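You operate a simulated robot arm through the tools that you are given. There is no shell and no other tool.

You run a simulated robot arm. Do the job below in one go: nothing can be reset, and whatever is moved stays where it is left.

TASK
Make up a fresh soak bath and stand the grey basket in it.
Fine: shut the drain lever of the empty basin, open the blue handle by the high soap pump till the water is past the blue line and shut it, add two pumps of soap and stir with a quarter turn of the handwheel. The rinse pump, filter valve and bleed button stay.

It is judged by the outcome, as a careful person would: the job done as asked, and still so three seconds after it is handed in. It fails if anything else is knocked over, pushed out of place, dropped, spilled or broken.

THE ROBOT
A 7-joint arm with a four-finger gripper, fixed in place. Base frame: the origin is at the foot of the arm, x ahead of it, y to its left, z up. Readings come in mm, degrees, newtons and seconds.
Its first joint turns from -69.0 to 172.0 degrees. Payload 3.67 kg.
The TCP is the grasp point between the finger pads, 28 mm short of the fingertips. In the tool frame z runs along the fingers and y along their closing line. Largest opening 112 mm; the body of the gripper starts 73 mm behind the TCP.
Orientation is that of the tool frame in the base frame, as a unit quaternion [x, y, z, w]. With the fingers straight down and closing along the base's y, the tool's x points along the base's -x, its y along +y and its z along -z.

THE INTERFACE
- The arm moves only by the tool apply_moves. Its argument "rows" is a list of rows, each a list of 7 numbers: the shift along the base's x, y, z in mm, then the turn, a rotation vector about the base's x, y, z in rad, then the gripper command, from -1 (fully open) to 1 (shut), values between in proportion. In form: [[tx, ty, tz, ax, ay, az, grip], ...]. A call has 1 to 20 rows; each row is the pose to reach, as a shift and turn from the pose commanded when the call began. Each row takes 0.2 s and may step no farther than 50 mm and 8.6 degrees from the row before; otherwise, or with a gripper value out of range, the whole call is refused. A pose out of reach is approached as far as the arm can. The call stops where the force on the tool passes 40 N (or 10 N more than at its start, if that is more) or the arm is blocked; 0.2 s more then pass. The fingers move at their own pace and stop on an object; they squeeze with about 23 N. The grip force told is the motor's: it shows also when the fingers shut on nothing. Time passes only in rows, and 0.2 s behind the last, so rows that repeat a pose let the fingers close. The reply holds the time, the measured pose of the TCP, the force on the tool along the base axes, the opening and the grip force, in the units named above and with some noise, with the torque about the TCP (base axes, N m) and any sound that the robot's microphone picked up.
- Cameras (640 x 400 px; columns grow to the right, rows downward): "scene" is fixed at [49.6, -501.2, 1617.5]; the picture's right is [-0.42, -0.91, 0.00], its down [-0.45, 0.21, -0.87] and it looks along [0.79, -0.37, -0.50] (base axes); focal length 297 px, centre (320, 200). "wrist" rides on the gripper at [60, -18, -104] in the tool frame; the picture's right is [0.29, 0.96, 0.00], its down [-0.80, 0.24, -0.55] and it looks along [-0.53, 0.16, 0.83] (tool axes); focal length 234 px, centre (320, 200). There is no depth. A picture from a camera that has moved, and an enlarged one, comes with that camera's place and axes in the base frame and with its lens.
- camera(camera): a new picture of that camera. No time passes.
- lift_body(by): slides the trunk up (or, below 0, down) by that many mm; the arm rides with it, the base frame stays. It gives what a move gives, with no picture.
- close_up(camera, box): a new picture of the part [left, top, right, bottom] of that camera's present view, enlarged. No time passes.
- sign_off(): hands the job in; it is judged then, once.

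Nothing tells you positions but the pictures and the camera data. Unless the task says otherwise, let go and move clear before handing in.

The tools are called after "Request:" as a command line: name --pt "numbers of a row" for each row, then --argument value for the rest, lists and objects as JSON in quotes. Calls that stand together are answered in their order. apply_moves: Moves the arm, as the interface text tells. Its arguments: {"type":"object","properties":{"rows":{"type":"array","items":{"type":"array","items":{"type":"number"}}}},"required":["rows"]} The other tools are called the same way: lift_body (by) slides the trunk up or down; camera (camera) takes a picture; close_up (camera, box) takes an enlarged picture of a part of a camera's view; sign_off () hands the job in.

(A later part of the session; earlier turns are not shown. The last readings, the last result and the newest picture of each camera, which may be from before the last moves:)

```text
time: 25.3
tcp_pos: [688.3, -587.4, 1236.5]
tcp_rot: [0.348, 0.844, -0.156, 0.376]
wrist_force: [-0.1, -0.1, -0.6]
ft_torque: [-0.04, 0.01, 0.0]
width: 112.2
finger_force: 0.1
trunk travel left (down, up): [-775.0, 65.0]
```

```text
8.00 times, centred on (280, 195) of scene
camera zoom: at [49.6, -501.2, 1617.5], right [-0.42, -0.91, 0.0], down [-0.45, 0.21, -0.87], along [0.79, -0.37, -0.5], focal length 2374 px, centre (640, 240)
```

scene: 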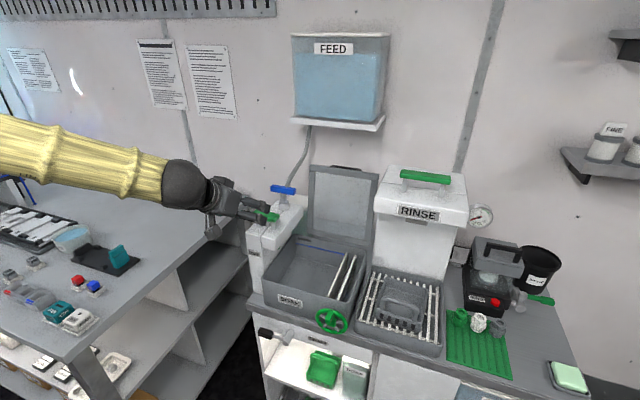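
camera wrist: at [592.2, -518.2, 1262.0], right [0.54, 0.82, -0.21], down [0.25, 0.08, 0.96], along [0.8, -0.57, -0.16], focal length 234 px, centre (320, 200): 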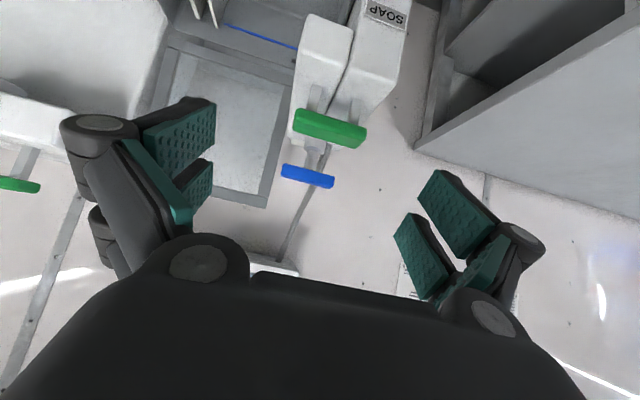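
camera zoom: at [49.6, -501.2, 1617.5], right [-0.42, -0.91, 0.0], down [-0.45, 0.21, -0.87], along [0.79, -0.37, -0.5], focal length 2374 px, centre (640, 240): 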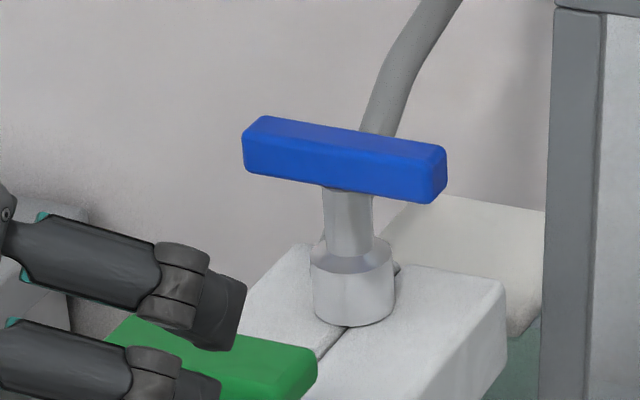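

The blue bar lies parallel to the bench front, centred near depth 1138, right −82, z 1173, with the hose about 50 mm behind it on its left. I'll shut the fingers and test the reach in the air in front of its right end.

Request:
apply_moves --pt "20 -28 10 0 0 0 1" --pt "42 -59 15 0 0 0 1" --pt "63 -89 15 0 0 0 1" --pt "84 -118 12 0 0 0 1" --pt "105 -148 8 0 0 0 1" --pt "105 -148 8 0 0 0 1"

Request:
camera --camera "wrist"

Request:
close_up --camera "scene" --box '[220, 130, 380, 230]'

```text
time: 26.7
tcp_pos: [798.8, -725.7, 1261.2]
tcp_rot: [0.342, 0.843, -0.154, 0.387]
wrist_force: [0.1, 0.1, 1.0]
ft_torque: [-0.02, -0.01, 0.01]
width: 0.1
finger_force: 23.1
trunk travel left (down, up): [-775.0, 65.0]
```

```text
taken
camera wrist: at [702.4, -657.0, 1282.9], right [0.53, 0.82, -0.21], down [0.24, 0.1, 0.97], along [0.81, -0.56, -0.14], focal length 234 px, centre (320, 200)
```

wrist: 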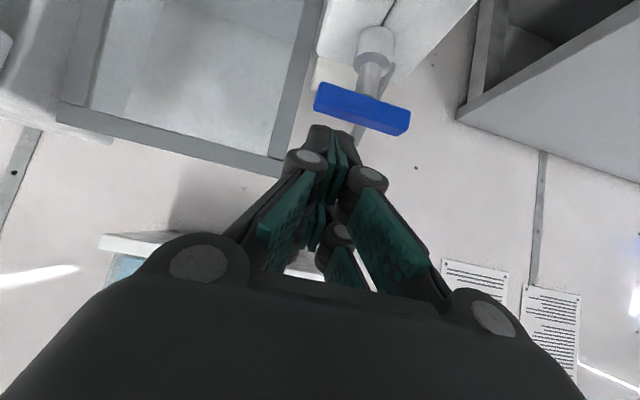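

```text
4.00 times, centred on (300, 180) of scene
camera zoom: at [49.6, -501.2, 1617.5], right [-0.42, -0.91, 0.0], down [-0.45, 0.21, -0.87], along [0.79, -0.37, -0.5], focal length 1187 px, centre (400, 280)
```

zoom: 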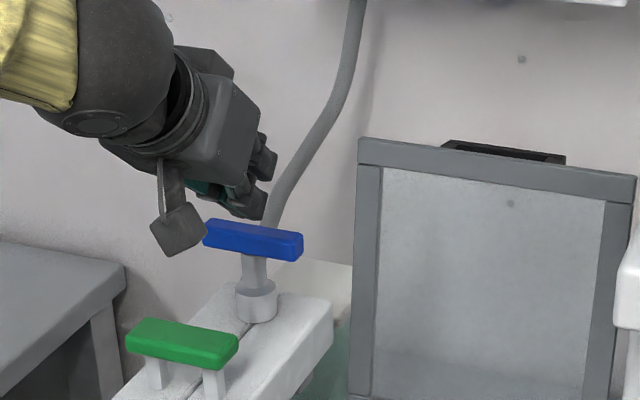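

The reach is fine and the estimate holds: the bar runs from right −42 to −125 at z ≈ 1173. I'll lower the fingertips in front of its right end.

Request:
apply_moves --pt "0 0 -36 0 0 0 1" --pt "2 -2 -70 0 0 0 1" --pt "2 -2 -70 0 0 0 1"

Request:
camera --camera "wrist"

Request:
close_up --camera "scene" --box '[220, 130, 380, 230]'

```text
time: 27.5
tcp_pos: [798.5, -730.6, 1189.2]
tcp_rot: [0.342, 0.843, -0.152, 0.387]
wrist_force: [-0.4, 0.0, -0.2]
ft_torque: [0.03, -0.03, 0.01]
width: 0.0
finger_force: 23.0
trunk travel left (down, up): [-775.0, 65.0]
```

```text
taken
camera wrist: at [702.1, -661.9, 1211.3], right [0.53, 0.82, -0.21], down [0.24, 0.1, 0.97], along [0.81, -0.56, -0.14], focal length 234 px, centre (320, 200)
```

wrist: 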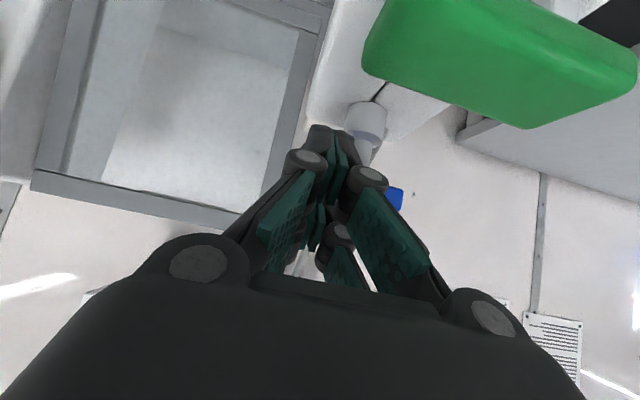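

```text
4.00 times, centred on (300, 180) of scene
camera zoom: at [49.6, -501.2, 1617.5], right [-0.42, -0.91, 0.0], down [-0.45, 0.21, -0.87], along [0.79, -0.37, -0.5], focal length 1187 px, centre (400, 280)
```

zoom: 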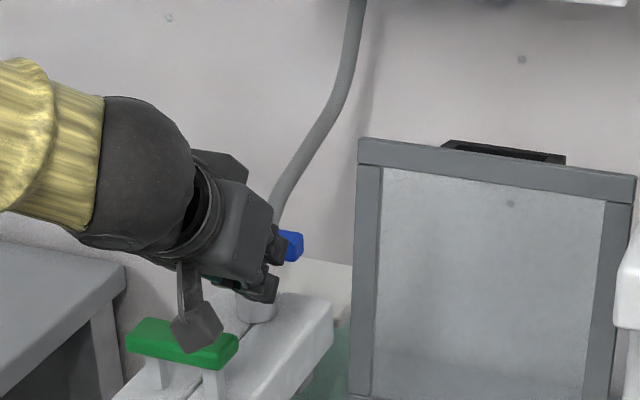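

The fingertips sit in front of the bar's right end, well above the white block. I'll push the end away from me gently and see if it turns.

Request:
apply_moves --pt "7.8 -7.8 -3 0 0 0 1" --pt "14.8 -14.8 -3 0 0 0 1" --pt "20 -20 -3 0 0 0 1"

Request:
close_up --camera "scene" --box '[220, 130, 380, 230]'

Request:
camera --camera "wrist"

```text
time: 28.3
tcp_pos: [820.4, -750.2, 1184.6]
tcp_rot: [0.343, 0.843, -0.152, 0.385]
wrist_force: [-1.7, 0.5, 2.1]
ft_torque: [-0.03, -0.06, 0.02]
width: 0.0
finger_force: 23.1
trunk travel left (down, up): [-775.0, 65.0]
```

```text
4.00 times, centred on (300, 180) of scene
camera zoom: at [49.6, -501.2, 1617.5], right [-0.42, -0.91, 0.0], down [-0.45, 0.21, -0.87], along [0.79, -0.37, -0.5], focal length 1187 px, centre (400, 280)
```

zoom: 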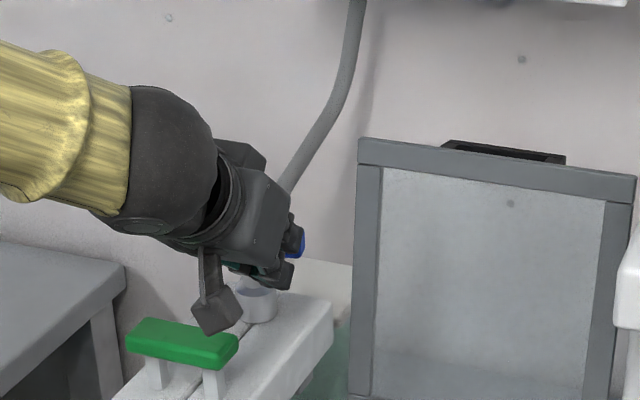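

```text
taken
camera wrist: at [723.3, -681.8, 1207.1], right [0.53, 0.82, -0.21], down [0.24, 0.1, 0.97], along [0.81, -0.56, -0.14], focal length 234 px, centre (320, 200)
```

wrist: 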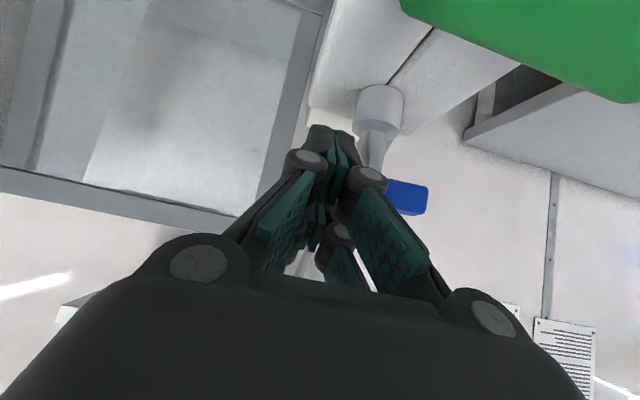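

There is almost no resistance, so either the bar is turning freely or I've barely touched it. I'll push on a little along the arc.

Request:
apply_moves --pt "4.5 -4.5 0 0 0 0 1" --pt "9.5 -9.5 0 0 0 0 1"

Request:
close_up --camera "scene" --box '[220, 130, 380, 230]'

Request:
camera --camera "wrist"

```text
time: 28.9
tcp_pos: [829.6, -760.3, 1183.8]
tcp_rot: [0.343, 0.843, -0.152, 0.385]
wrist_force: [-1.2, -0.5, 1.1]
ft_torque: [0.01, 0.0, -0.03]
width: 0.2
finger_force: 23.2
trunk travel left (down, up): [-775.0, 65.0]
```

```text
4.00 times, centred on (300, 180) of scene
camera zoom: at [49.6, -501.2, 1617.5], right [-0.42, -0.91, 0.0], down [-0.45, 0.21, -0.87], along [0.79, -0.37, -0.5], focal length 1187 px, centre (400, 280)
```

zoom: 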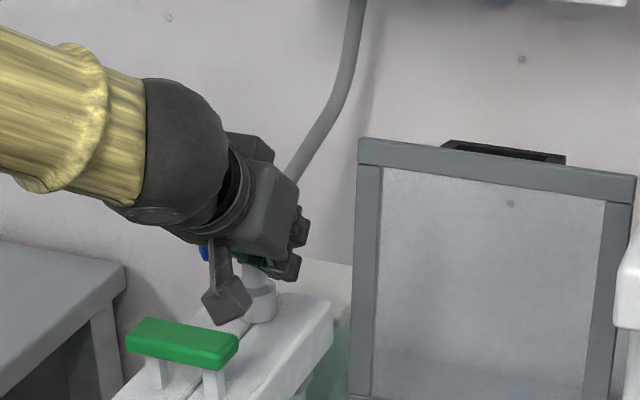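

```text
taken
camera wrist: at [733.4, -691.8, 1206.9], right [0.53, 0.82, -0.21], down [0.24, 0.09, 0.97], along [0.81, -0.56, -0.14], focal length 234 px, centre (320, 200)
```

wrist: 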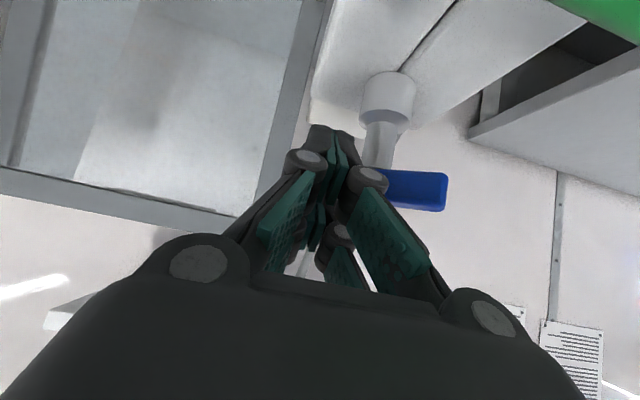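

The handle is turning: its left end is swinging toward me. I'll complete the quarter turn and watch for water.

Request:
apply_moves --pt "10.1 -4.5 0 0 0 0 1" --pt "18.3 -6.2 0 0 0 0 1" --pt "27.8 -5.2 0 0 0 0 1"

Request:
camera --camera "scene"

Request:
close_up --camera "scene" --box '[230, 230, 390, 330]'

Request:
camera --camera "wrist"

```text
time: 29.7
tcp_pos: [853.9, -768.1, 1183.6]
tcp_rot: [0.344, 0.842, -0.153, 0.385]
wrist_force: [-17.7, -2.4, -0.9]
ft_torque: [-0.02, 0.1, 0.23]
width: 0.0
finger_force: 22.7
trunk travel left (down, up): [-775.0, 65.0]
```

```text
taken
```

scene: 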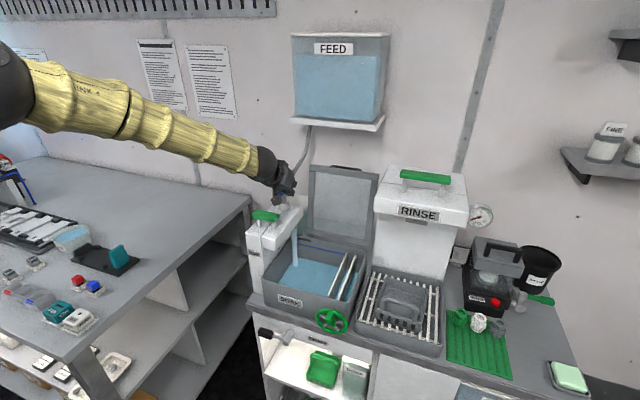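

```text
4.00 times, centred on (310, 280) of scene
camera zoom: at [49.6, -501.2, 1617.5], right [-0.42, -0.91, 0.0], down [-0.45, 0.21, -0.87], along [0.79, -0.37, -0.5], focal length 1187 px, centre (360, -120)
```

zoom: 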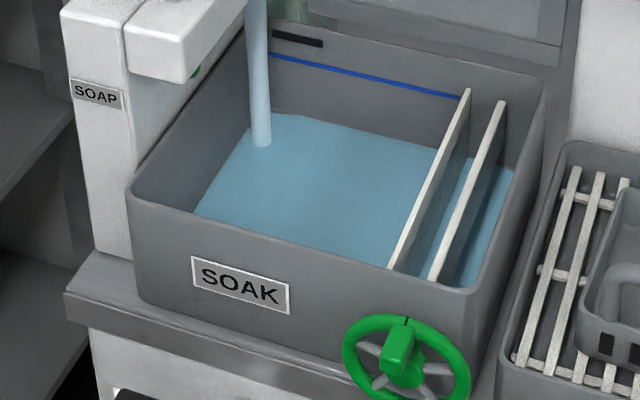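

```text
taken
camera wrist: at [757.1, -699.5, 1207.4], right [0.53, 0.82, -0.21], down [0.24, 0.09, 0.97], along [0.81, -0.57, -0.14], focal length 234 px, centre (320, 200)
```

wrist: 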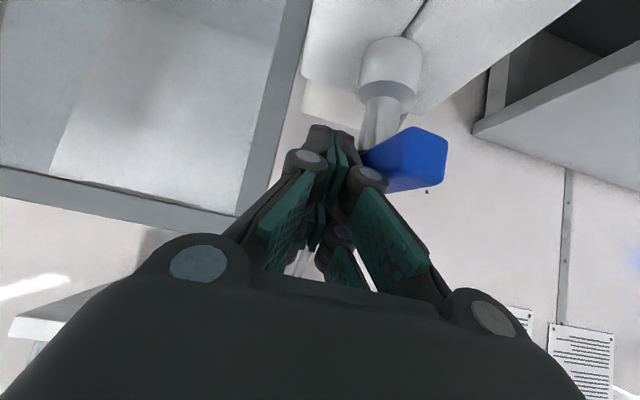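

Water is flowing and the handle is at its open stop. I'll bring the fingertips back to the right of the bar's near end, ready to shut it, and check the level.

Request:
apply_moves --pt "-20 14 0 0 0 0 1" --pt "-45.7 39.1 0 0 0 0 1"

Request:
close_up --camera "scene" --box '[230, 230, 390, 330]'

Request:
camera --camera "wrist"

Request:
close_up --camera "scene" --box '[220, 130, 380, 230]'

```text
time: 30.3
tcp_pos: [810.1, -721.5, 1187.1]
tcp_rot: [0.342, 0.842, -0.154, 0.387]
wrist_force: [-0.2, -0.3, 0.1]
ft_torque: [-0.04, 0.01, -0.03]
width: 0.0
finger_force: 22.3
trunk travel left (down, up): [-775.0, 65.0]
```

```text
4.00 times, centred on (310, 280) of scene
camera zoom: at [49.6, -501.2, 1617.5], right [-0.42, -0.91, 0.0], down [-0.45, 0.21, -0.87], along [0.79, -0.37, -0.5], focal length 1187 px, centre (360, -120)
```

zoom: 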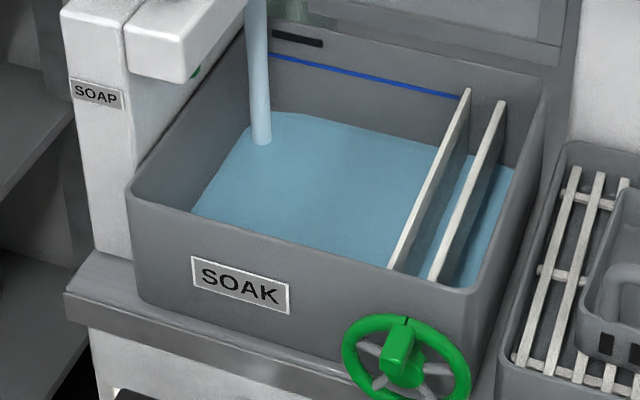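

```text
taken
camera wrist: at [714.3, -654.2, 1210.0], right [0.53, 0.82, -0.21], down [0.24, 0.1, 0.97], along [0.81, -0.56, -0.14], focal length 234 px, centre (320, 200)
```

wrist: 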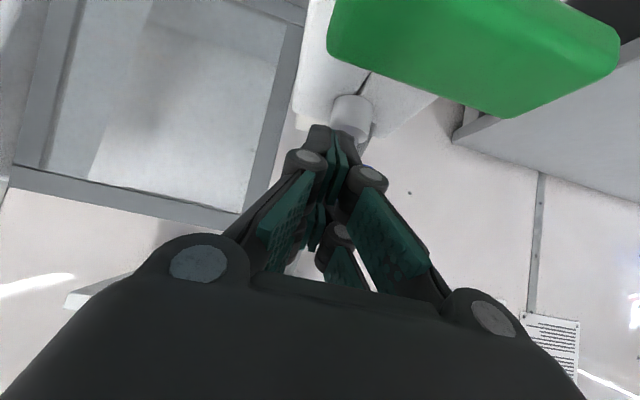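

```text
4.00 times, centred on (300, 180) of scene
camera zoom: at [49.6, -501.2, 1617.5], right [-0.42, -0.91, 0.0], down [-0.45, 0.21, -0.87], along [0.79, -0.37, -0.5], focal length 1187 px, centre (400, 280)
```

zoom: 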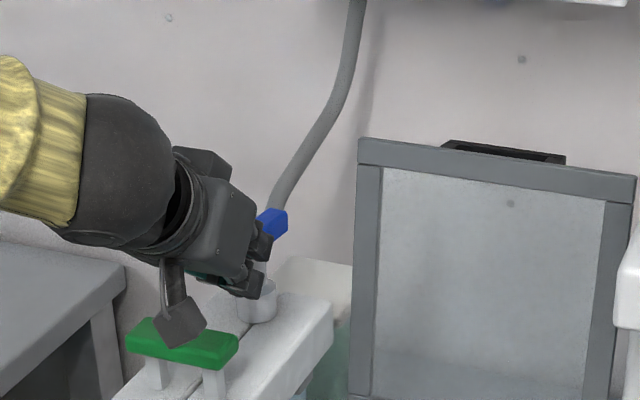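

The level is rising slowly, about 3 zoomed pixels in 0.6 s with roughly 57 to go. I'll wait in steps and keep watching.

Request:
apply_moves --pt "-2 -2 0 0 0 0 1" --pt "-2 -2 0 0 0 0 1" --pt "-2 -2 0 0 0 0 1" --pt "-2 -2 0 0 0 0 1" --pt "-2 -2 0 0 0 0 1" --pt "-2 -2 0 0 0 0 1" --pt "-2 -2 0 0 0 0 1" --pt "-2 -2 0 0 0 0 1" --pt "-2 -2 0 0 0 0 1" --pt "-2 -2 0 0 0 0 1"

Request:
close_up --camera "scene" --box '[230, 230, 390, 330]'

```text
time: 32.5
tcp_pos: [809.6, -727.6, 1184.7]
tcp_rot: [0.343, 0.843, -0.153, 0.386]
wrist_force: [0.2, 0.3, -0.2]
ft_torque: [0.0, 0.01, -0.02]
width: 0.0
finger_force: 23.1
trunk travel left (down, up): [-775.0, 65.0]
```

```text
4.00 times, centred on (310, 280) of scene
camera zoom: at [49.6, -501.2, 1617.5], right [-0.42, -0.91, 0.0], down [-0.45, 0.21, -0.87], along [0.79, -0.37, -0.5], focal length 1187 px, centre (360, -120)
```

zoom: 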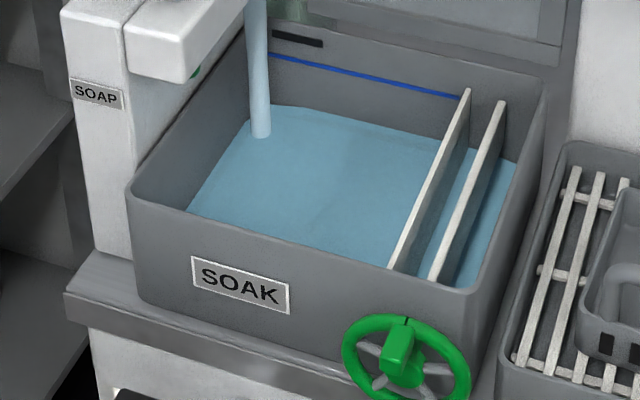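

The level climbs about 3 zoomed pixels per second, and the overflow slot sits a little above the line. I'll keep waiting.

Request:
apply_moves --pt "0 0 0 0 0 0 1" --pt "0 0 0 0 0 0 1" --pt "0 0 0 0 0 0 1" --pt "0 0 0 0 0 0 1" --pt "0 0 0 0 0 0 1" --pt "0 0 0 0 0 0 1" --pt "0 0 0 0 0 0 1" --pt "0 0 0 0 0 0 1" --pt "0 0 0 0 0 0 1" --pt "0 0 0 0 0 0 1" --pt "0 0 0 0 0 0 1" --pt "0 0 0 0 0 0 1" --pt "0 0 0 0 0 0 1" --pt "0 0 0 0 0 0 1" --pt "0 0 0 0 0 0 1" --pt "0 0 0 0 0 0 1" --pt "0 0 0 0 0 0 1" --pt "0 0 0 0 0 0 1" --pt "0 0 0 0 0 0 1" --pt "0 0 0 0 0 0 1"

Request:
close_up --camera "scene" --box '[230, 230, 390, 330]'

```text
time: 36.7
tcp_pos: [810.2, -727.5, 1185.1]
tcp_rot: [0.342, 0.843, -0.152, 0.387]
wrist_force: [-0.5, -0.6, 0.9]
ft_torque: [0.0, 0.02, -0.04]
width: 0.0
finger_force: 23.5
trunk travel left (down, up): [-775.0, 65.0]
```

```text
4.00 times, centred on (310, 280) of scene
camera zoom: at [49.6, -501.2, 1617.5], right [-0.42, -0.91, 0.0], down [-0.45, 0.21, -0.87], along [0.79, -0.37, -0.5], focal length 1187 px, centre (360, -120)
```

zoom: 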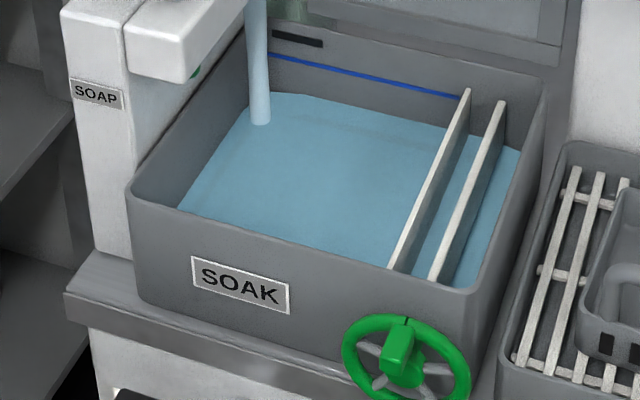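

The level is about 40 zoomed pixels below the line, so I'll wait another two spells.

Request:
apply_moves --pt "0 0 0 0 0 0 1" --pt "0 0 0 0 0 0 1" --pt "0 0 0 0 0 0 1" --pt "0 0 0 0 0 0 1" --pt "0 0 0 0 0 0 1" --pt "0 0 0 0 0 0 1" --pt "0 0 0 0 0 0 1" --pt "0 0 0 0 0 0 1" --pt "0 0 0 0 0 0 1" --pt "0 0 0 0 0 0 1" --pt "0 0 0 0 0 0 1" --pt "0 0 0 0 0 0 1" --pt "0 0 0 0 0 0 1" --pt "0 0 0 0 0 0 1" --pt "0 0 0 0 0 0 1" --pt "0 0 0 0 0 0 1" --pt "0 0 0 0 0 0 1" --pt "0 0 0 0 0 0 1" --pt "0 0 0 0 0 0 1" --pt "0 0 0 0 0 0 1"

Request:
close_up --camera "scene" --box '[230, 230, 390, 330]'

```text
time: 40.9
tcp_pos: [811.1, -726.5, 1184.7]
tcp_rot: [0.343, 0.843, -0.153, 0.386]
wrist_force: [-0.2, 0.2, -0.5]
ft_torque: [-0.01, 0.03, 0.01]
width: 0.0
finger_force: 22.7
trunk travel left (down, up): [-775.0, 65.0]
```

```text
4.00 times, centred on (310, 280) of scene
camera zoom: at [49.6, -501.2, 1617.5], right [-0.42, -0.91, 0.0], down [-0.45, 0.21, -0.87], along [0.79, -0.37, -0.5], focal length 1187 px, centre (360, -120)
```

zoom: 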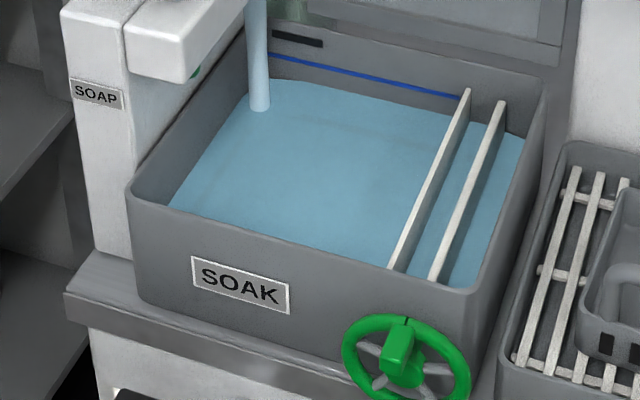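

About 27 zoomed pixels remain, roughly 8 s. I'll wait 4 s more and look again.

Request:
apply_moves --pt "0 0 0 0 0 0 1" --pt "0 0 0 0 0 0 1" --pt "0 0 0 0 0 0 1" --pt "0 0 0 0 0 0 1" --pt "0 0 0 0 0 0 1" --pt "0 0 0 0 0 0 1" --pt "0 0 0 0 0 0 1" --pt "0 0 0 0 0 0 1" --pt "0 0 0 0 0 0 1" --pt "0 0 0 0 0 0 1" --pt "0 0 0 0 0 0 1" --pt "0 0 0 0 0 0 1" --pt "0 0 0 0 0 0 1" --pt "0 0 0 0 0 0 1" --pt "0 0 0 0 0 0 1" --pt "0 0 0 0 0 0 1" --pt "0 0 0 0 0 0 1" --pt "0 0 0 0 0 0 1" --pt "0 0 0 0 0 0 1" --pt "0 0 0 0 0 0 1"

Request:
close_up --camera "scene" --box '[270, 230, 350, 280]'

```text
time: 45.1
tcp_pos: [809.9, -728.0, 1185.6]
tcp_rot: [0.342, 0.843, -0.152, 0.386]
wrist_force: [0.1, 0.0, 0.0]
ft_torque: [-0.01, 0.0, 0.04]
width: 0.0
finger_force: 23.5
trunk travel left (down, up): [-775.0, 65.0]
```

```text
8.00 times, centred on (310, 255) of scene
camera zoom: at [49.6, -501.2, 1617.5], right [-0.42, -0.91, 0.0], down [-0.45, 0.21, -0.87], along [0.79, -0.37, -0.5], focal length 2374 px, centre (400, -240)
```

zoom: 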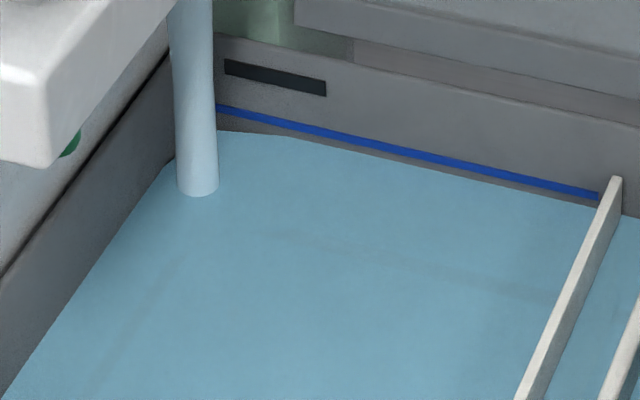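

The water is just under the line. I'll wait about 2 s more, then check before shutting.

Request:
apply_moves --pt "0 0 0 0 0 0 1" --pt "0 0 0 0 0 0 1" --pt "0 0 0 0 0 0 1" --pt "0 0 0 0 0 0 1" --pt "0 0 0 0 0 0 1" --pt "0 0 0 0 0 0 1" --pt "0 0 0 0 0 0 1" --pt "0 0 0 0 0 0 1" --pt "0 0 0 0 0 0 1" --pt "0 0 0 0 0 0 1"

Request:
close_up --camera "scene" --box '[270, 230, 350, 280]'

```text
time: 47.3
tcp_pos: [809.6, -727.9, 1186.6]
tcp_rot: [0.343, 0.843, -0.152, 0.385]
wrist_force: [0.1, -0.4, -0.7]
ft_torque: [-0.01, -0.02, 0.03]
width: 0.0
finger_force: 22.6
trunk travel left (down, up): [-775.0, 65.0]
```

```text
8.00 times, centred on (310, 255) of scene
camera zoom: at [49.6, -501.2, 1617.5], right [-0.42, -0.91, 0.0], down [-0.45, 0.21, -0.87], along [0.79, -0.37, -0.5], focal length 2374 px, centre (400, -240)
```

zoom: 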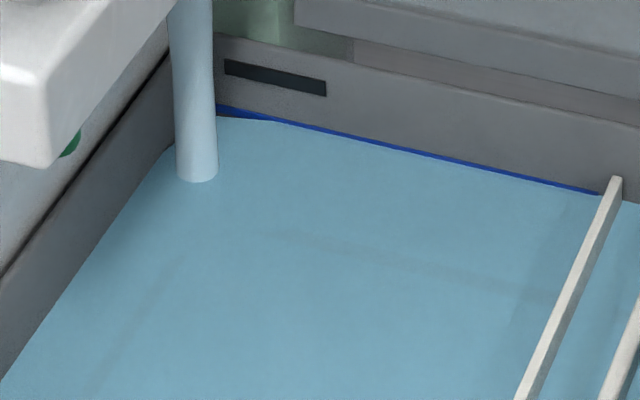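

The water is at the lower edge of the line. I'll give it one more second, then sweep the near end of the bar left to shut it, so the level ends clearly past the line and below the slot.

Request:
apply_moves --pt "0 0 0 0 0 0 1" --pt "0 0 0 0 0 0 1" --pt "0 0 0 0 0 0 1" --pt "0 0 0 0 0 0 1" --pt "3.1 5.2 0 0 0 0 1" --pt "7.8 13.8 0 0 0 0 1" --pt "13.3 21.1 0 0 0 0 1" --pt "20.9 26.7 0 0 0 0 1" --pt "29.8 30.1 0 0 0 0 1" --pt "39.6 30.8 0 0 0 0 1" --pt "49.1 28.6 0 0 0 0 1" --pt "51.2 26.4 0 0 0 0 1"

Request:
close_up --camera "scene" --box '[270, 230, 350, 280]'

Request:
close_up --camera "scene" --box '[220, 130, 380, 230]'

Request:
camera --camera "wrist"

```text
time: 49.9
tcp_pos: [861.3, -702.0, 1183.9]
tcp_rot: [0.342, 0.844, -0.152, 0.386]
wrist_force: [0.1, 1.5, 0.1]
ft_torque: [0.0, -0.02, 0.01]
width: 0.2
finger_force: 23.0
trunk travel left (down, up): [-775.0, 65.0]
```

```text
8.00 times, centred on (310, 255) of scene
camera zoom: at [49.6, -501.2, 1617.5], right [-0.42, -0.91, 0.0], down [-0.45, 0.21, -0.87], along [0.79, -0.37, -0.5], focal length 2374 px, centre (400, -240)
```

zoom: 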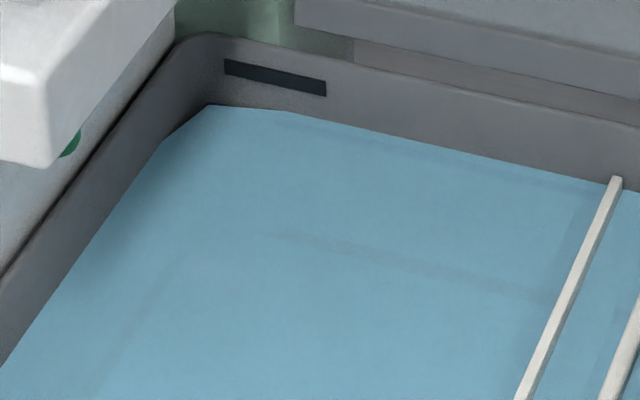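

```text
4.00 times, centred on (300, 180) of scene
camera zoom: at [49.6, -501.2, 1617.5], right [-0.42, -0.91, 0.0], down [-0.45, 0.21, -0.87], along [0.79, -0.37, -0.5], focal length 1187 px, centre (400, 280)
```

zoom: 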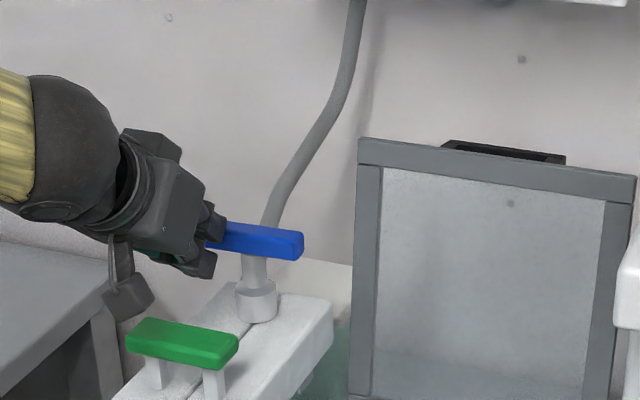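

```text
taken
camera wrist: at [764.1, -632.4, 1207.9], right [0.53, 0.82, -0.21], down [0.24, 0.1, 0.97], along [0.81, -0.56, -0.14], focal length 234 px, centre (320, 200)
```

wrist: 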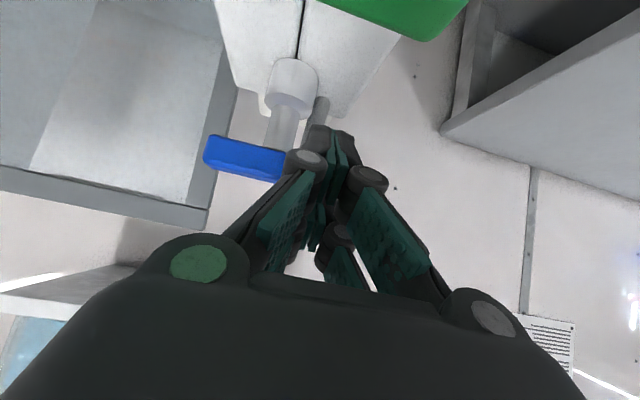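

The stream has stopped, the blue line is covered and the level is still below the slot. I'll back off and compare the handle with its starting position.

Request:
apply_moves --pt "-14 14 2 0 0 0 1" --pt "-28 28 30 0 0 0 1" --pt "-56 56 60 0 0 0 1" --pt "-80 90 75 0 0 0 1"

Request:
close_up --camera "scene" --box '[240, 170, 320, 220]'

Request:
close_up --camera "scene" --box '[270, 230, 350, 280]'

Request:
camera --camera "wrist"

```text
time: 50.9
tcp_pos: [781.0, -609.4, 1262.5]
tcp_rot: [0.342, 0.843, -0.153, 0.386]
wrist_force: [-0.2, -0.2, 0.2]
ft_torque: [-0.02, -0.02, -0.01]
width: 0.0
finger_force: 23.3
trunk travel left (down, up): [-775.0, 65.0]
```

```text
8.00 times, centred on (280, 195) of scene
camera zoom: at [49.6, -501.2, 1617.5], right [-0.42, -0.91, 0.0], down [-0.45, 0.21, -0.87], along [0.79, -0.37, -0.5], focal length 2374 px, centre (640, 240)
```

zoom: 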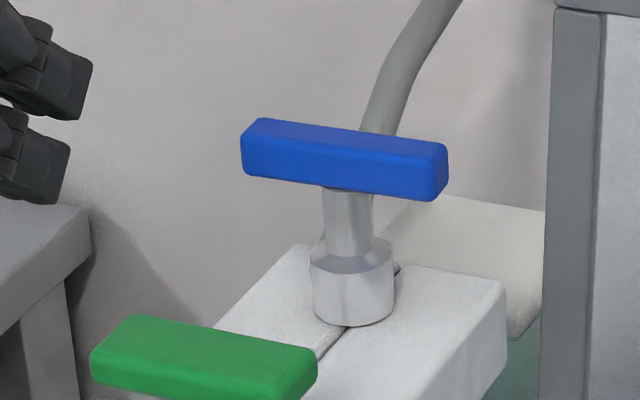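

```text
8.00 times, centred on (310, 255) of scene
camera zoom: at [49.6, -501.2, 1617.5], right [-0.42, -0.91, 0.0], down [-0.45, 0.21, -0.87], along [0.79, -0.37, -0.5], focal length 2374 px, centre (400, -240)
```

zoom: 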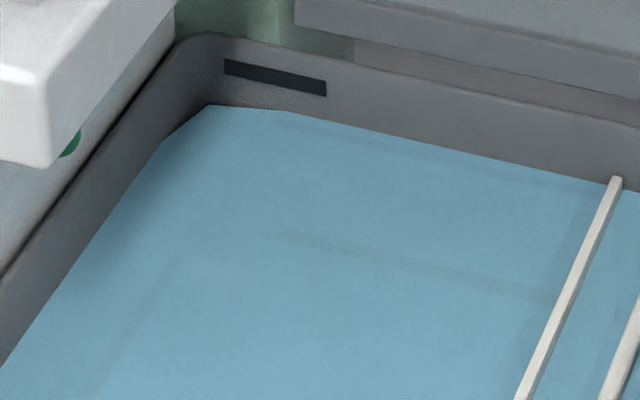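

```text
taken
camera wrist: at [683.6, -540.7, 1284.5], right [0.53, 0.82, -0.21], down [0.24, 0.1, 0.97], along [0.81, -0.56, -0.14], focal length 234 px, centre (320, 200)
```

wrist: 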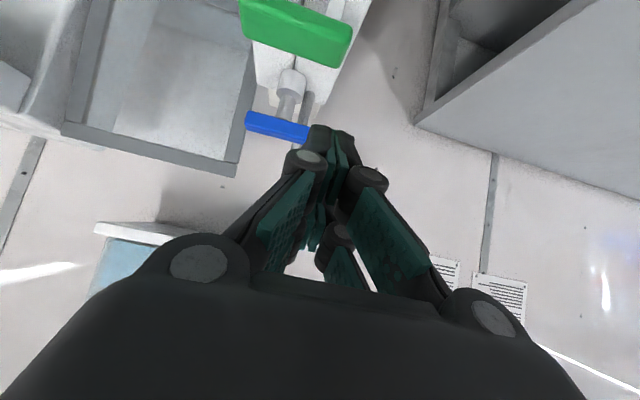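

The handle appears about 2° short of its starting position, so I'll give its left end one more gentle push to seat it fully shut.

Request:
apply_moves --pt "24 -28 0 0 0 0 1" --pt "46 -54 -15 0 0 0 1" --pt "64 -76 -45 0 0 0 1" --pt "71 -83.3 -77 0 0 0 1" --pt "76 -88.3 -77 0 0 0 1" --pt "80 -92.3 -77 0 0 0 1" --pt "84 -96.3 -77 0 0 0 1"

Request:
close_up --camera "scene" --box '[240, 170, 320, 220]'

```text
time: 52.5
tcp_pos: [862.1, -705.1, 1186.5]
tcp_rot: [0.342, 0.842, -0.153, 0.388]
wrist_force: [-21.8, 20.0, 8.5]
ft_torque: [0.0, 0.03, -0.15]
width: 0.0
finger_force: 23.0
trunk travel left (down, up): [-775.0, 65.0]
```

```text
8.00 times, centred on (280, 195) of scene
camera zoom: at [49.6, -501.2, 1617.5], right [-0.42, -0.91, 0.0], down [-0.45, 0.21, -0.87], along [0.79, -0.37, -0.5], focal length 2374 px, centre (640, 240)
```

zoom: 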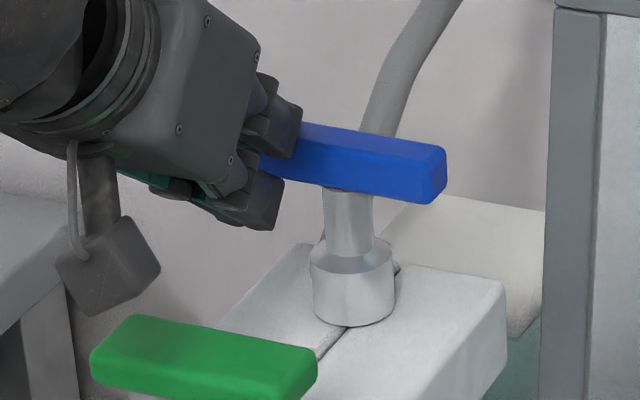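

The handle is hard against its shut stop and matches its starting look. Next is the soap pump: I'll move above the green bar and measure it from close by.

Request:
apply_moves --pt "-12 12 5 0 0 0 1" --pt "-30 30 40 0 0 0 1" --pt "-58 48 45 0 0 0 1" --pt "-82.5 50.5 45 0 0 0 1" --pt "-82.5 50.5 45 0 0 0 1"

Request:
camera --camera "wrist"

Request:
close_up --camera "scene" --box '[230, 170, 390, 270]'

```text
time: 53.7
tcp_pos: [783.4, -656.6, 1227.4]
tcp_rot: [0.343, 0.843, -0.153, 0.386]
wrist_force: [-0.2, 1.2, -1.2]
ft_torque: [0.0, 0.01, 0.0]
width: 0.5
finger_force: 23.1
trunk travel left (down, up): [-775.0, 65.0]
```

```text
taken
camera wrist: at [686.1, -589.5, 1250.4], right [0.53, 0.82, -0.21], down [0.24, 0.1, 0.97], along [0.81, -0.56, -0.14], focal length 234 px, centre (320, 200)
```

wrist: 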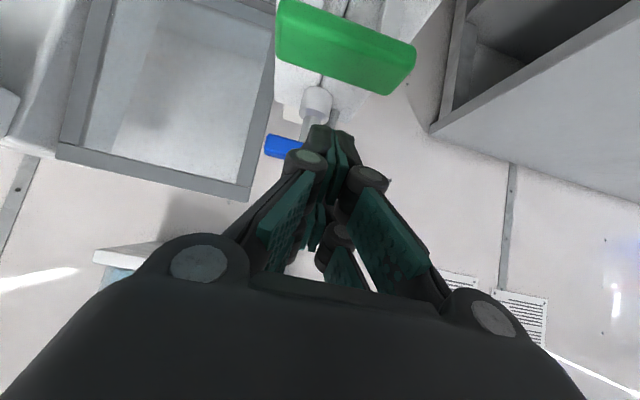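

```text
4.00 times, centred on (310, 220) of scene
camera zoom: at [49.6, -501.2, 1617.5], right [-0.42, -0.91, 0.0], down [-0.45, 0.21, -0.87], along [0.79, -0.37, -0.5], focal length 1187 px, centre (360, 120)
```

zoom: 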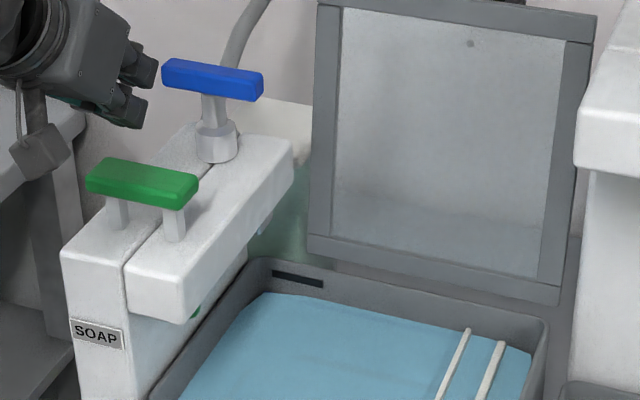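

The bar top is at about depth 1031, right −84, z 1143. I'll lower the fingertips to just above it.

Request:
apply_moves --pt "-6 0 -20 0 0 0 1" --pt "-6.4 -0.7 -48 0 0 0 1" --pt "-6.4 -0.7 -48 0 0 0 1"

Request:
close_up --camera "scene" --box '[230, 180, 310, 230]'

Request:
camera --camera "wrist"

```text
time: 54.5
tcp_pos: [775.5, -656.9, 1182.0]
tcp_rot: [0.342, 0.843, -0.153, 0.387]
wrist_force: [0.6, -0.2, 3.8]
ft_torque: [-0.04, -0.02, 0.02]
width: 6.2
finger_force: 35.9
trunk travel left (down, up): [-775.0, 65.0]
```

```text
8.00 times, centred on (270, 205) of scene
camera zoom: at [49.6, -501.2, 1617.5], right [-0.42, -0.91, 0.0], down [-0.45, 0.21, -0.87], along [0.79, -0.37, -0.5], focal length 2374 px, centre (720, 160)
```

zoom: 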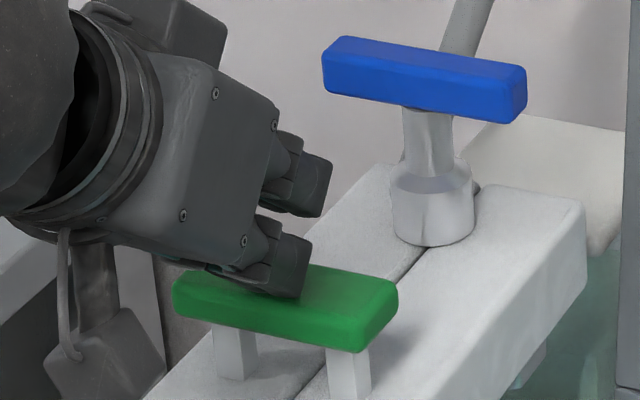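

```text
taken
camera wrist: at [678.9, -589.2, 1204.1], right [0.53, 0.82, -0.21], down [0.24, 0.1, 0.97], along [0.81, -0.56, -0.14], focal length 234 px, centre (320, 200)
```

wrist: 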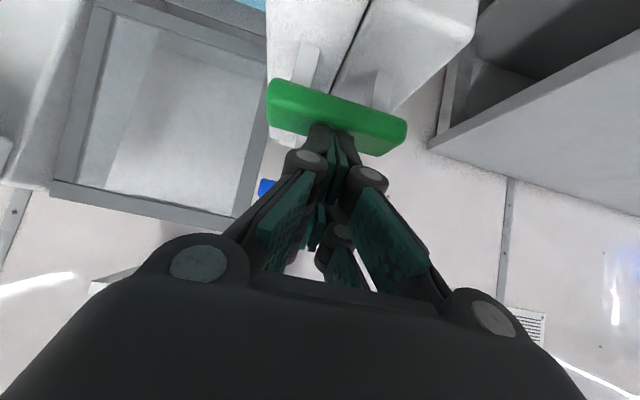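

The lower edge of the fingers just touches the bar, which hasn't moved yet. I'll press down in small steps and watch the force.

Request:
apply_moves --pt "0 0 -4 0 0 0 1" --pt "0 0 -8 0 0 0 1"

Request:
close_up --camera "scene" --box '[230, 180, 310, 230]'

```text
time: 55.1
tcp_pos: [775.8, -657.1, 1173.2]
tcp_rot: [0.343, 0.843, -0.152, 0.386]
wrist_force: [1.1, -1.3, 5.9]
ft_torque: [-0.06, 0.01, -0.02]
width: 5.9
finger_force: 35.8
trunk travel left (down, up): [-775.0, 65.0]
```

```text
8.00 times, centred on (270, 205) of scene
camera zoom: at [49.6, -501.2, 1617.5], right [-0.42, -0.91, 0.0], down [-0.45, 0.21, -0.87], along [0.79, -0.37, -0.5], focal length 2374 px, centre (720, 160)
```

zoom: 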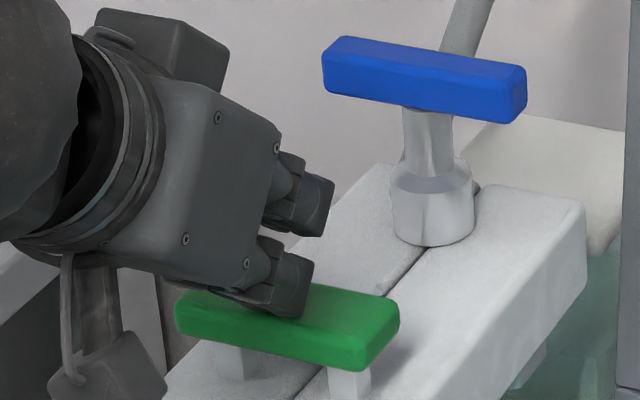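

The bar is going down under about 6 N. I'll continue the first stroke.

Request:
apply_moves --pt "0 0 -5 0 0 0 1" --pt "0 0 -10 0 0 0 1"

Request:
close_up --camera "scene" --box '[230, 180, 310, 230]'

Request:
close_up --camera "scene" --box '[230, 230, 390, 330]'

```text
time: 55.7
tcp_pos: [775.0, -657.9, 1162.7]
tcp_rot: [0.342, 0.843, -0.152, 0.387]
wrist_force: [1.1, -5.3, 9.3]
ft_torque: [-0.22, -0.04, 0.04]
width: 5.8
finger_force: 35.8
trunk travel left (down, up): [-775.0, 65.0]
```

```text
8.00 times, centred on (270, 205) of scene
camera zoom: at [49.6, -501.2, 1617.5], right [-0.42, -0.91, 0.0], down [-0.45, 0.21, -0.87], along [0.79, -0.37, -0.5], focal length 2374 px, centre (720, 160)
```

zoom: 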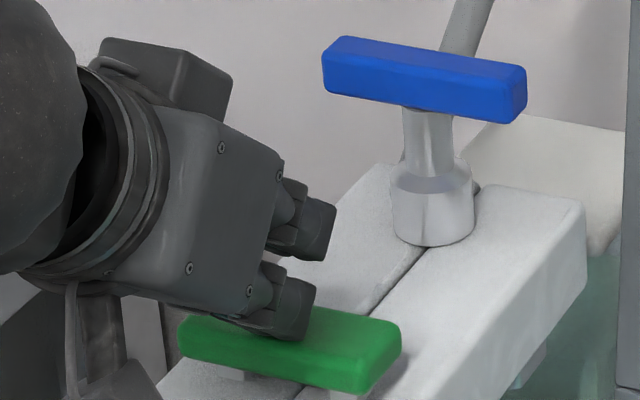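

```text
4.00 times, centred on (310, 280) of scene
camera zoom: at [49.6, -501.2, 1617.5], right [-0.42, -0.91, 0.0], down [-0.45, 0.21, -0.87], along [0.79, -0.37, -0.5], focal length 1187 px, centre (360, -120)
```

zoom: 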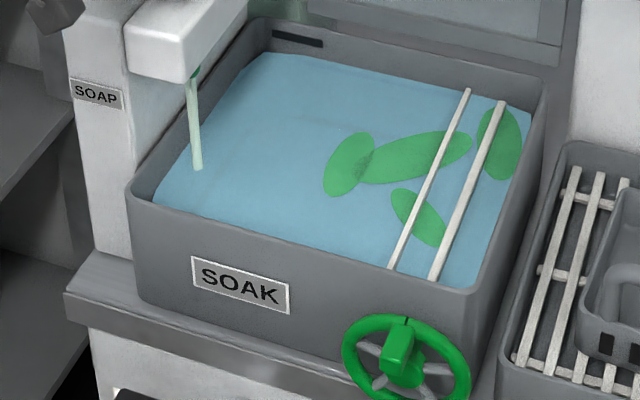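

Soap came out on the first stroke. I'll press a touch further to finish it, then release fully.

Request:
apply_moves --pt "0 0 -4 0 0 0 1" --pt "0 0 -4 0 0 0 1"

Request:
close_up --camera "scene" --box '[230, 180, 390, 280]'

```text
time: 56.3
tcp_pos: [777.0, -657.5, 1160.2]
tcp_rot: [0.342, 0.842, -0.153, 0.387]
wrist_force: [2.9, -7.4, 22.1]
ft_torque: [-0.32, -0.15, -0.04]
width: 5.9
finger_force: 36.1
trunk travel left (down, up): [-775.0, 65.0]
```

```text
4.00 times, centred on (310, 230) of scene
camera zoom: at [49.6, -501.2, 1617.5], right [-0.42, -0.91, 0.0], down [-0.45, 0.21, -0.87], along [0.79, -0.37, -0.5], focal length 1187 px, centre (360, 80)
```

zoom: 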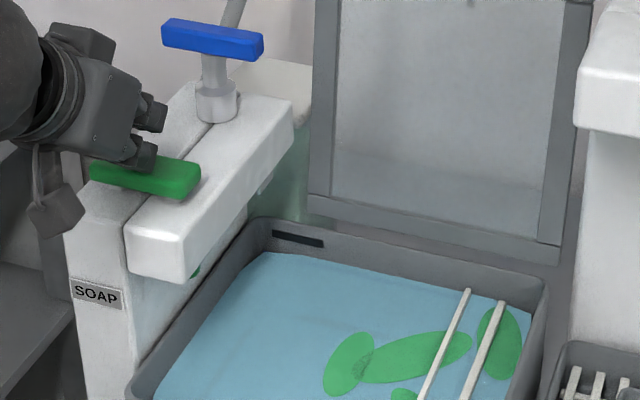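

The pump bottomed out, completing one full stroke. I'll raise the fingers to let the bar return.

Request:
apply_moves --pt "0 0 10 0 0 0 1" --pt "0 0 22 0 0 0 1" --pt "0 0 34 0 0 0 1" --pt "0 0 34 0 0 0 1" --pt "0 0 34 0 0 0 1"

Request:
close_up --camera "scene" --box '[230, 180, 310, 230]'

Request:
close_up --camera "scene" --box '[230, 230, 390, 330]'

```text
time: 57.5
tcp_pos: [776.6, -657.3, 1191.9]
tcp_rot: [0.343, 0.843, -0.153, 0.386]
wrist_force: [-0.7, -0.2, -0.1]
ft_torque: [-0.01, -0.01, -0.04]
width: 0.2
finger_force: 36.2
trunk travel left (down, up): [-775.0, 65.0]
```

```text
8.00 times, centred on (270, 205) of scene
camera zoom: at [49.6, -501.2, 1617.5], right [-0.42, -0.91, 0.0], down [-0.45, 0.21, -0.87], along [0.79, -0.37, -0.5], focal length 2374 px, centre (720, 160)
```

zoom: 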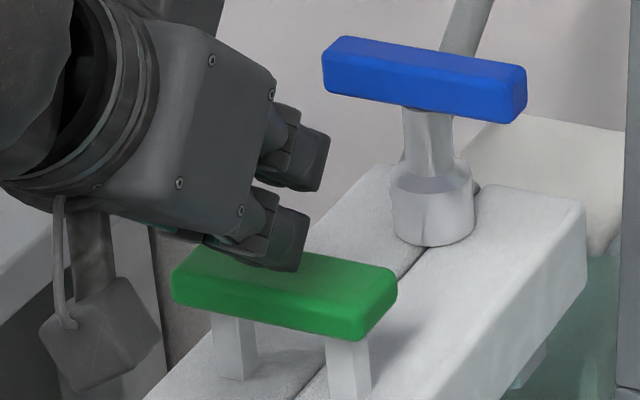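

```text
4.00 times, centred on (310, 280) of scene
camera zoom: at [49.6, -501.2, 1617.5], right [-0.42, -0.91, 0.0], down [-0.45, 0.21, -0.87], along [0.79, -0.37, -0.5], focal length 1187 px, centre (360, -120)
```

zoom: 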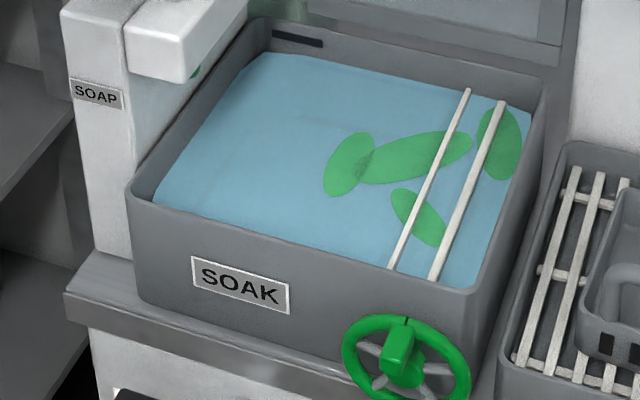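

The bar is fully back up and one dose of soap lies in the water. Now the second stroke.

Request:
apply_moves --pt "0 0 -9 0 0 0 1" --pt "0 0 -18 0 0 0 1" --pt "0 0 -26 0 0 0 1" --pt "0 0 -32 0 0 0 1" --pt "0 0 -34 0 0 0 1"

Request:
close_up --camera "scene" --box '[230, 180, 390, 330]'

```text
time: 58.7
tcp_pos: [775.3, -656.4, 1161.2]
tcp_rot: [0.343, 0.842, -0.154, 0.387]
wrist_force: [4.9, -5.3, 19.1]
ft_torque: [-0.28, -0.19, -0.03]
width: 6.0
finger_force: 35.3
trunk travel left (down, up): [-775.0, 65.0]
```

```text
2.67 times, centred on (310, 255) of scene
camera zoom: at [49.6, -501.2, 1617.5], right [-0.42, -0.91, 0.0], down [-0.45, 0.21, -0.87], along [0.79, -0.37, -0.5], focal length 791 px, centre (347, 53)
```

zoom: 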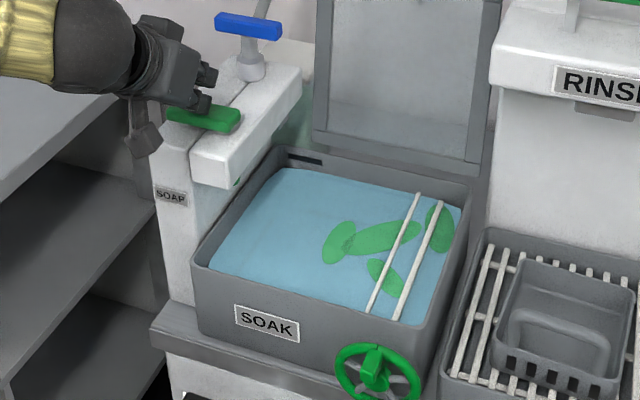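

The second stroke bottomed out the same way. I'll release it and compare the soap in the water.

Request:
apply_moves --pt "0 0 12 0 0 0 1" --pt "0 0 26 0 0 0 1" --pt "0 0 45 0 0 0 1" --pt "0 0 60 0 0 0 1"

Request:
close_up --camera "scene" --box '[230, 230, 390, 330]'

Request:
close_up --camera "scene" --box '[230, 180, 310, 230]'

```text
time: 59.7
tcp_pos: [776.5, -656.9, 1217.6]
tcp_rot: [0.342, 0.843, -0.152, 0.386]
wrist_force: [-0.6, 0.4, 0.2]
ft_torque: [0.01, -0.01, 0.01]
width: 0.0
finger_force: 35.8
trunk travel left (down, up): [-775.0, 65.0]
```

```text
4.00 times, centred on (310, 280) of scene
camera zoom: at [49.6, -501.2, 1617.5], right [-0.42, -0.91, 0.0], down [-0.45, 0.21, -0.87], along [0.79, -0.37, -0.5], focal length 1187 px, centre (360, -120)
```

zoom: 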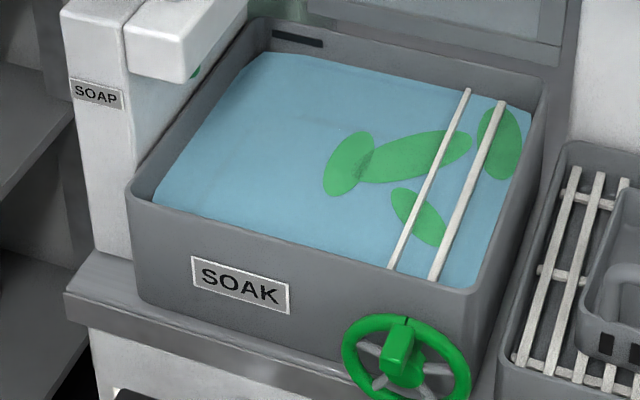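

```text
8.00 times, centred on (270, 205) of scene
camera zoom: at [49.6, -501.2, 1617.5], right [-0.42, -0.91, 0.0], down [-0.45, 0.21, -0.87], along [0.79, -0.37, -0.5], focal length 2374 px, centre (720, 160)
```

zoom: 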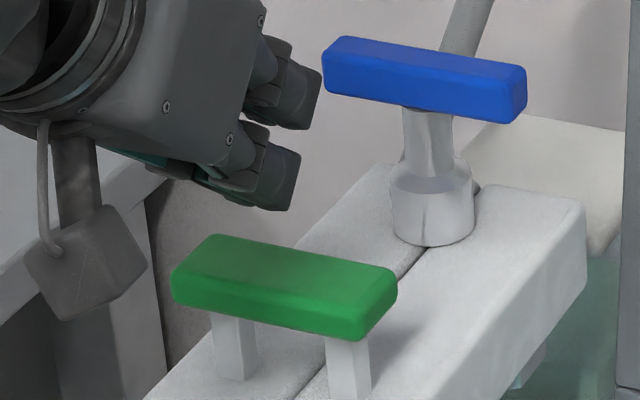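

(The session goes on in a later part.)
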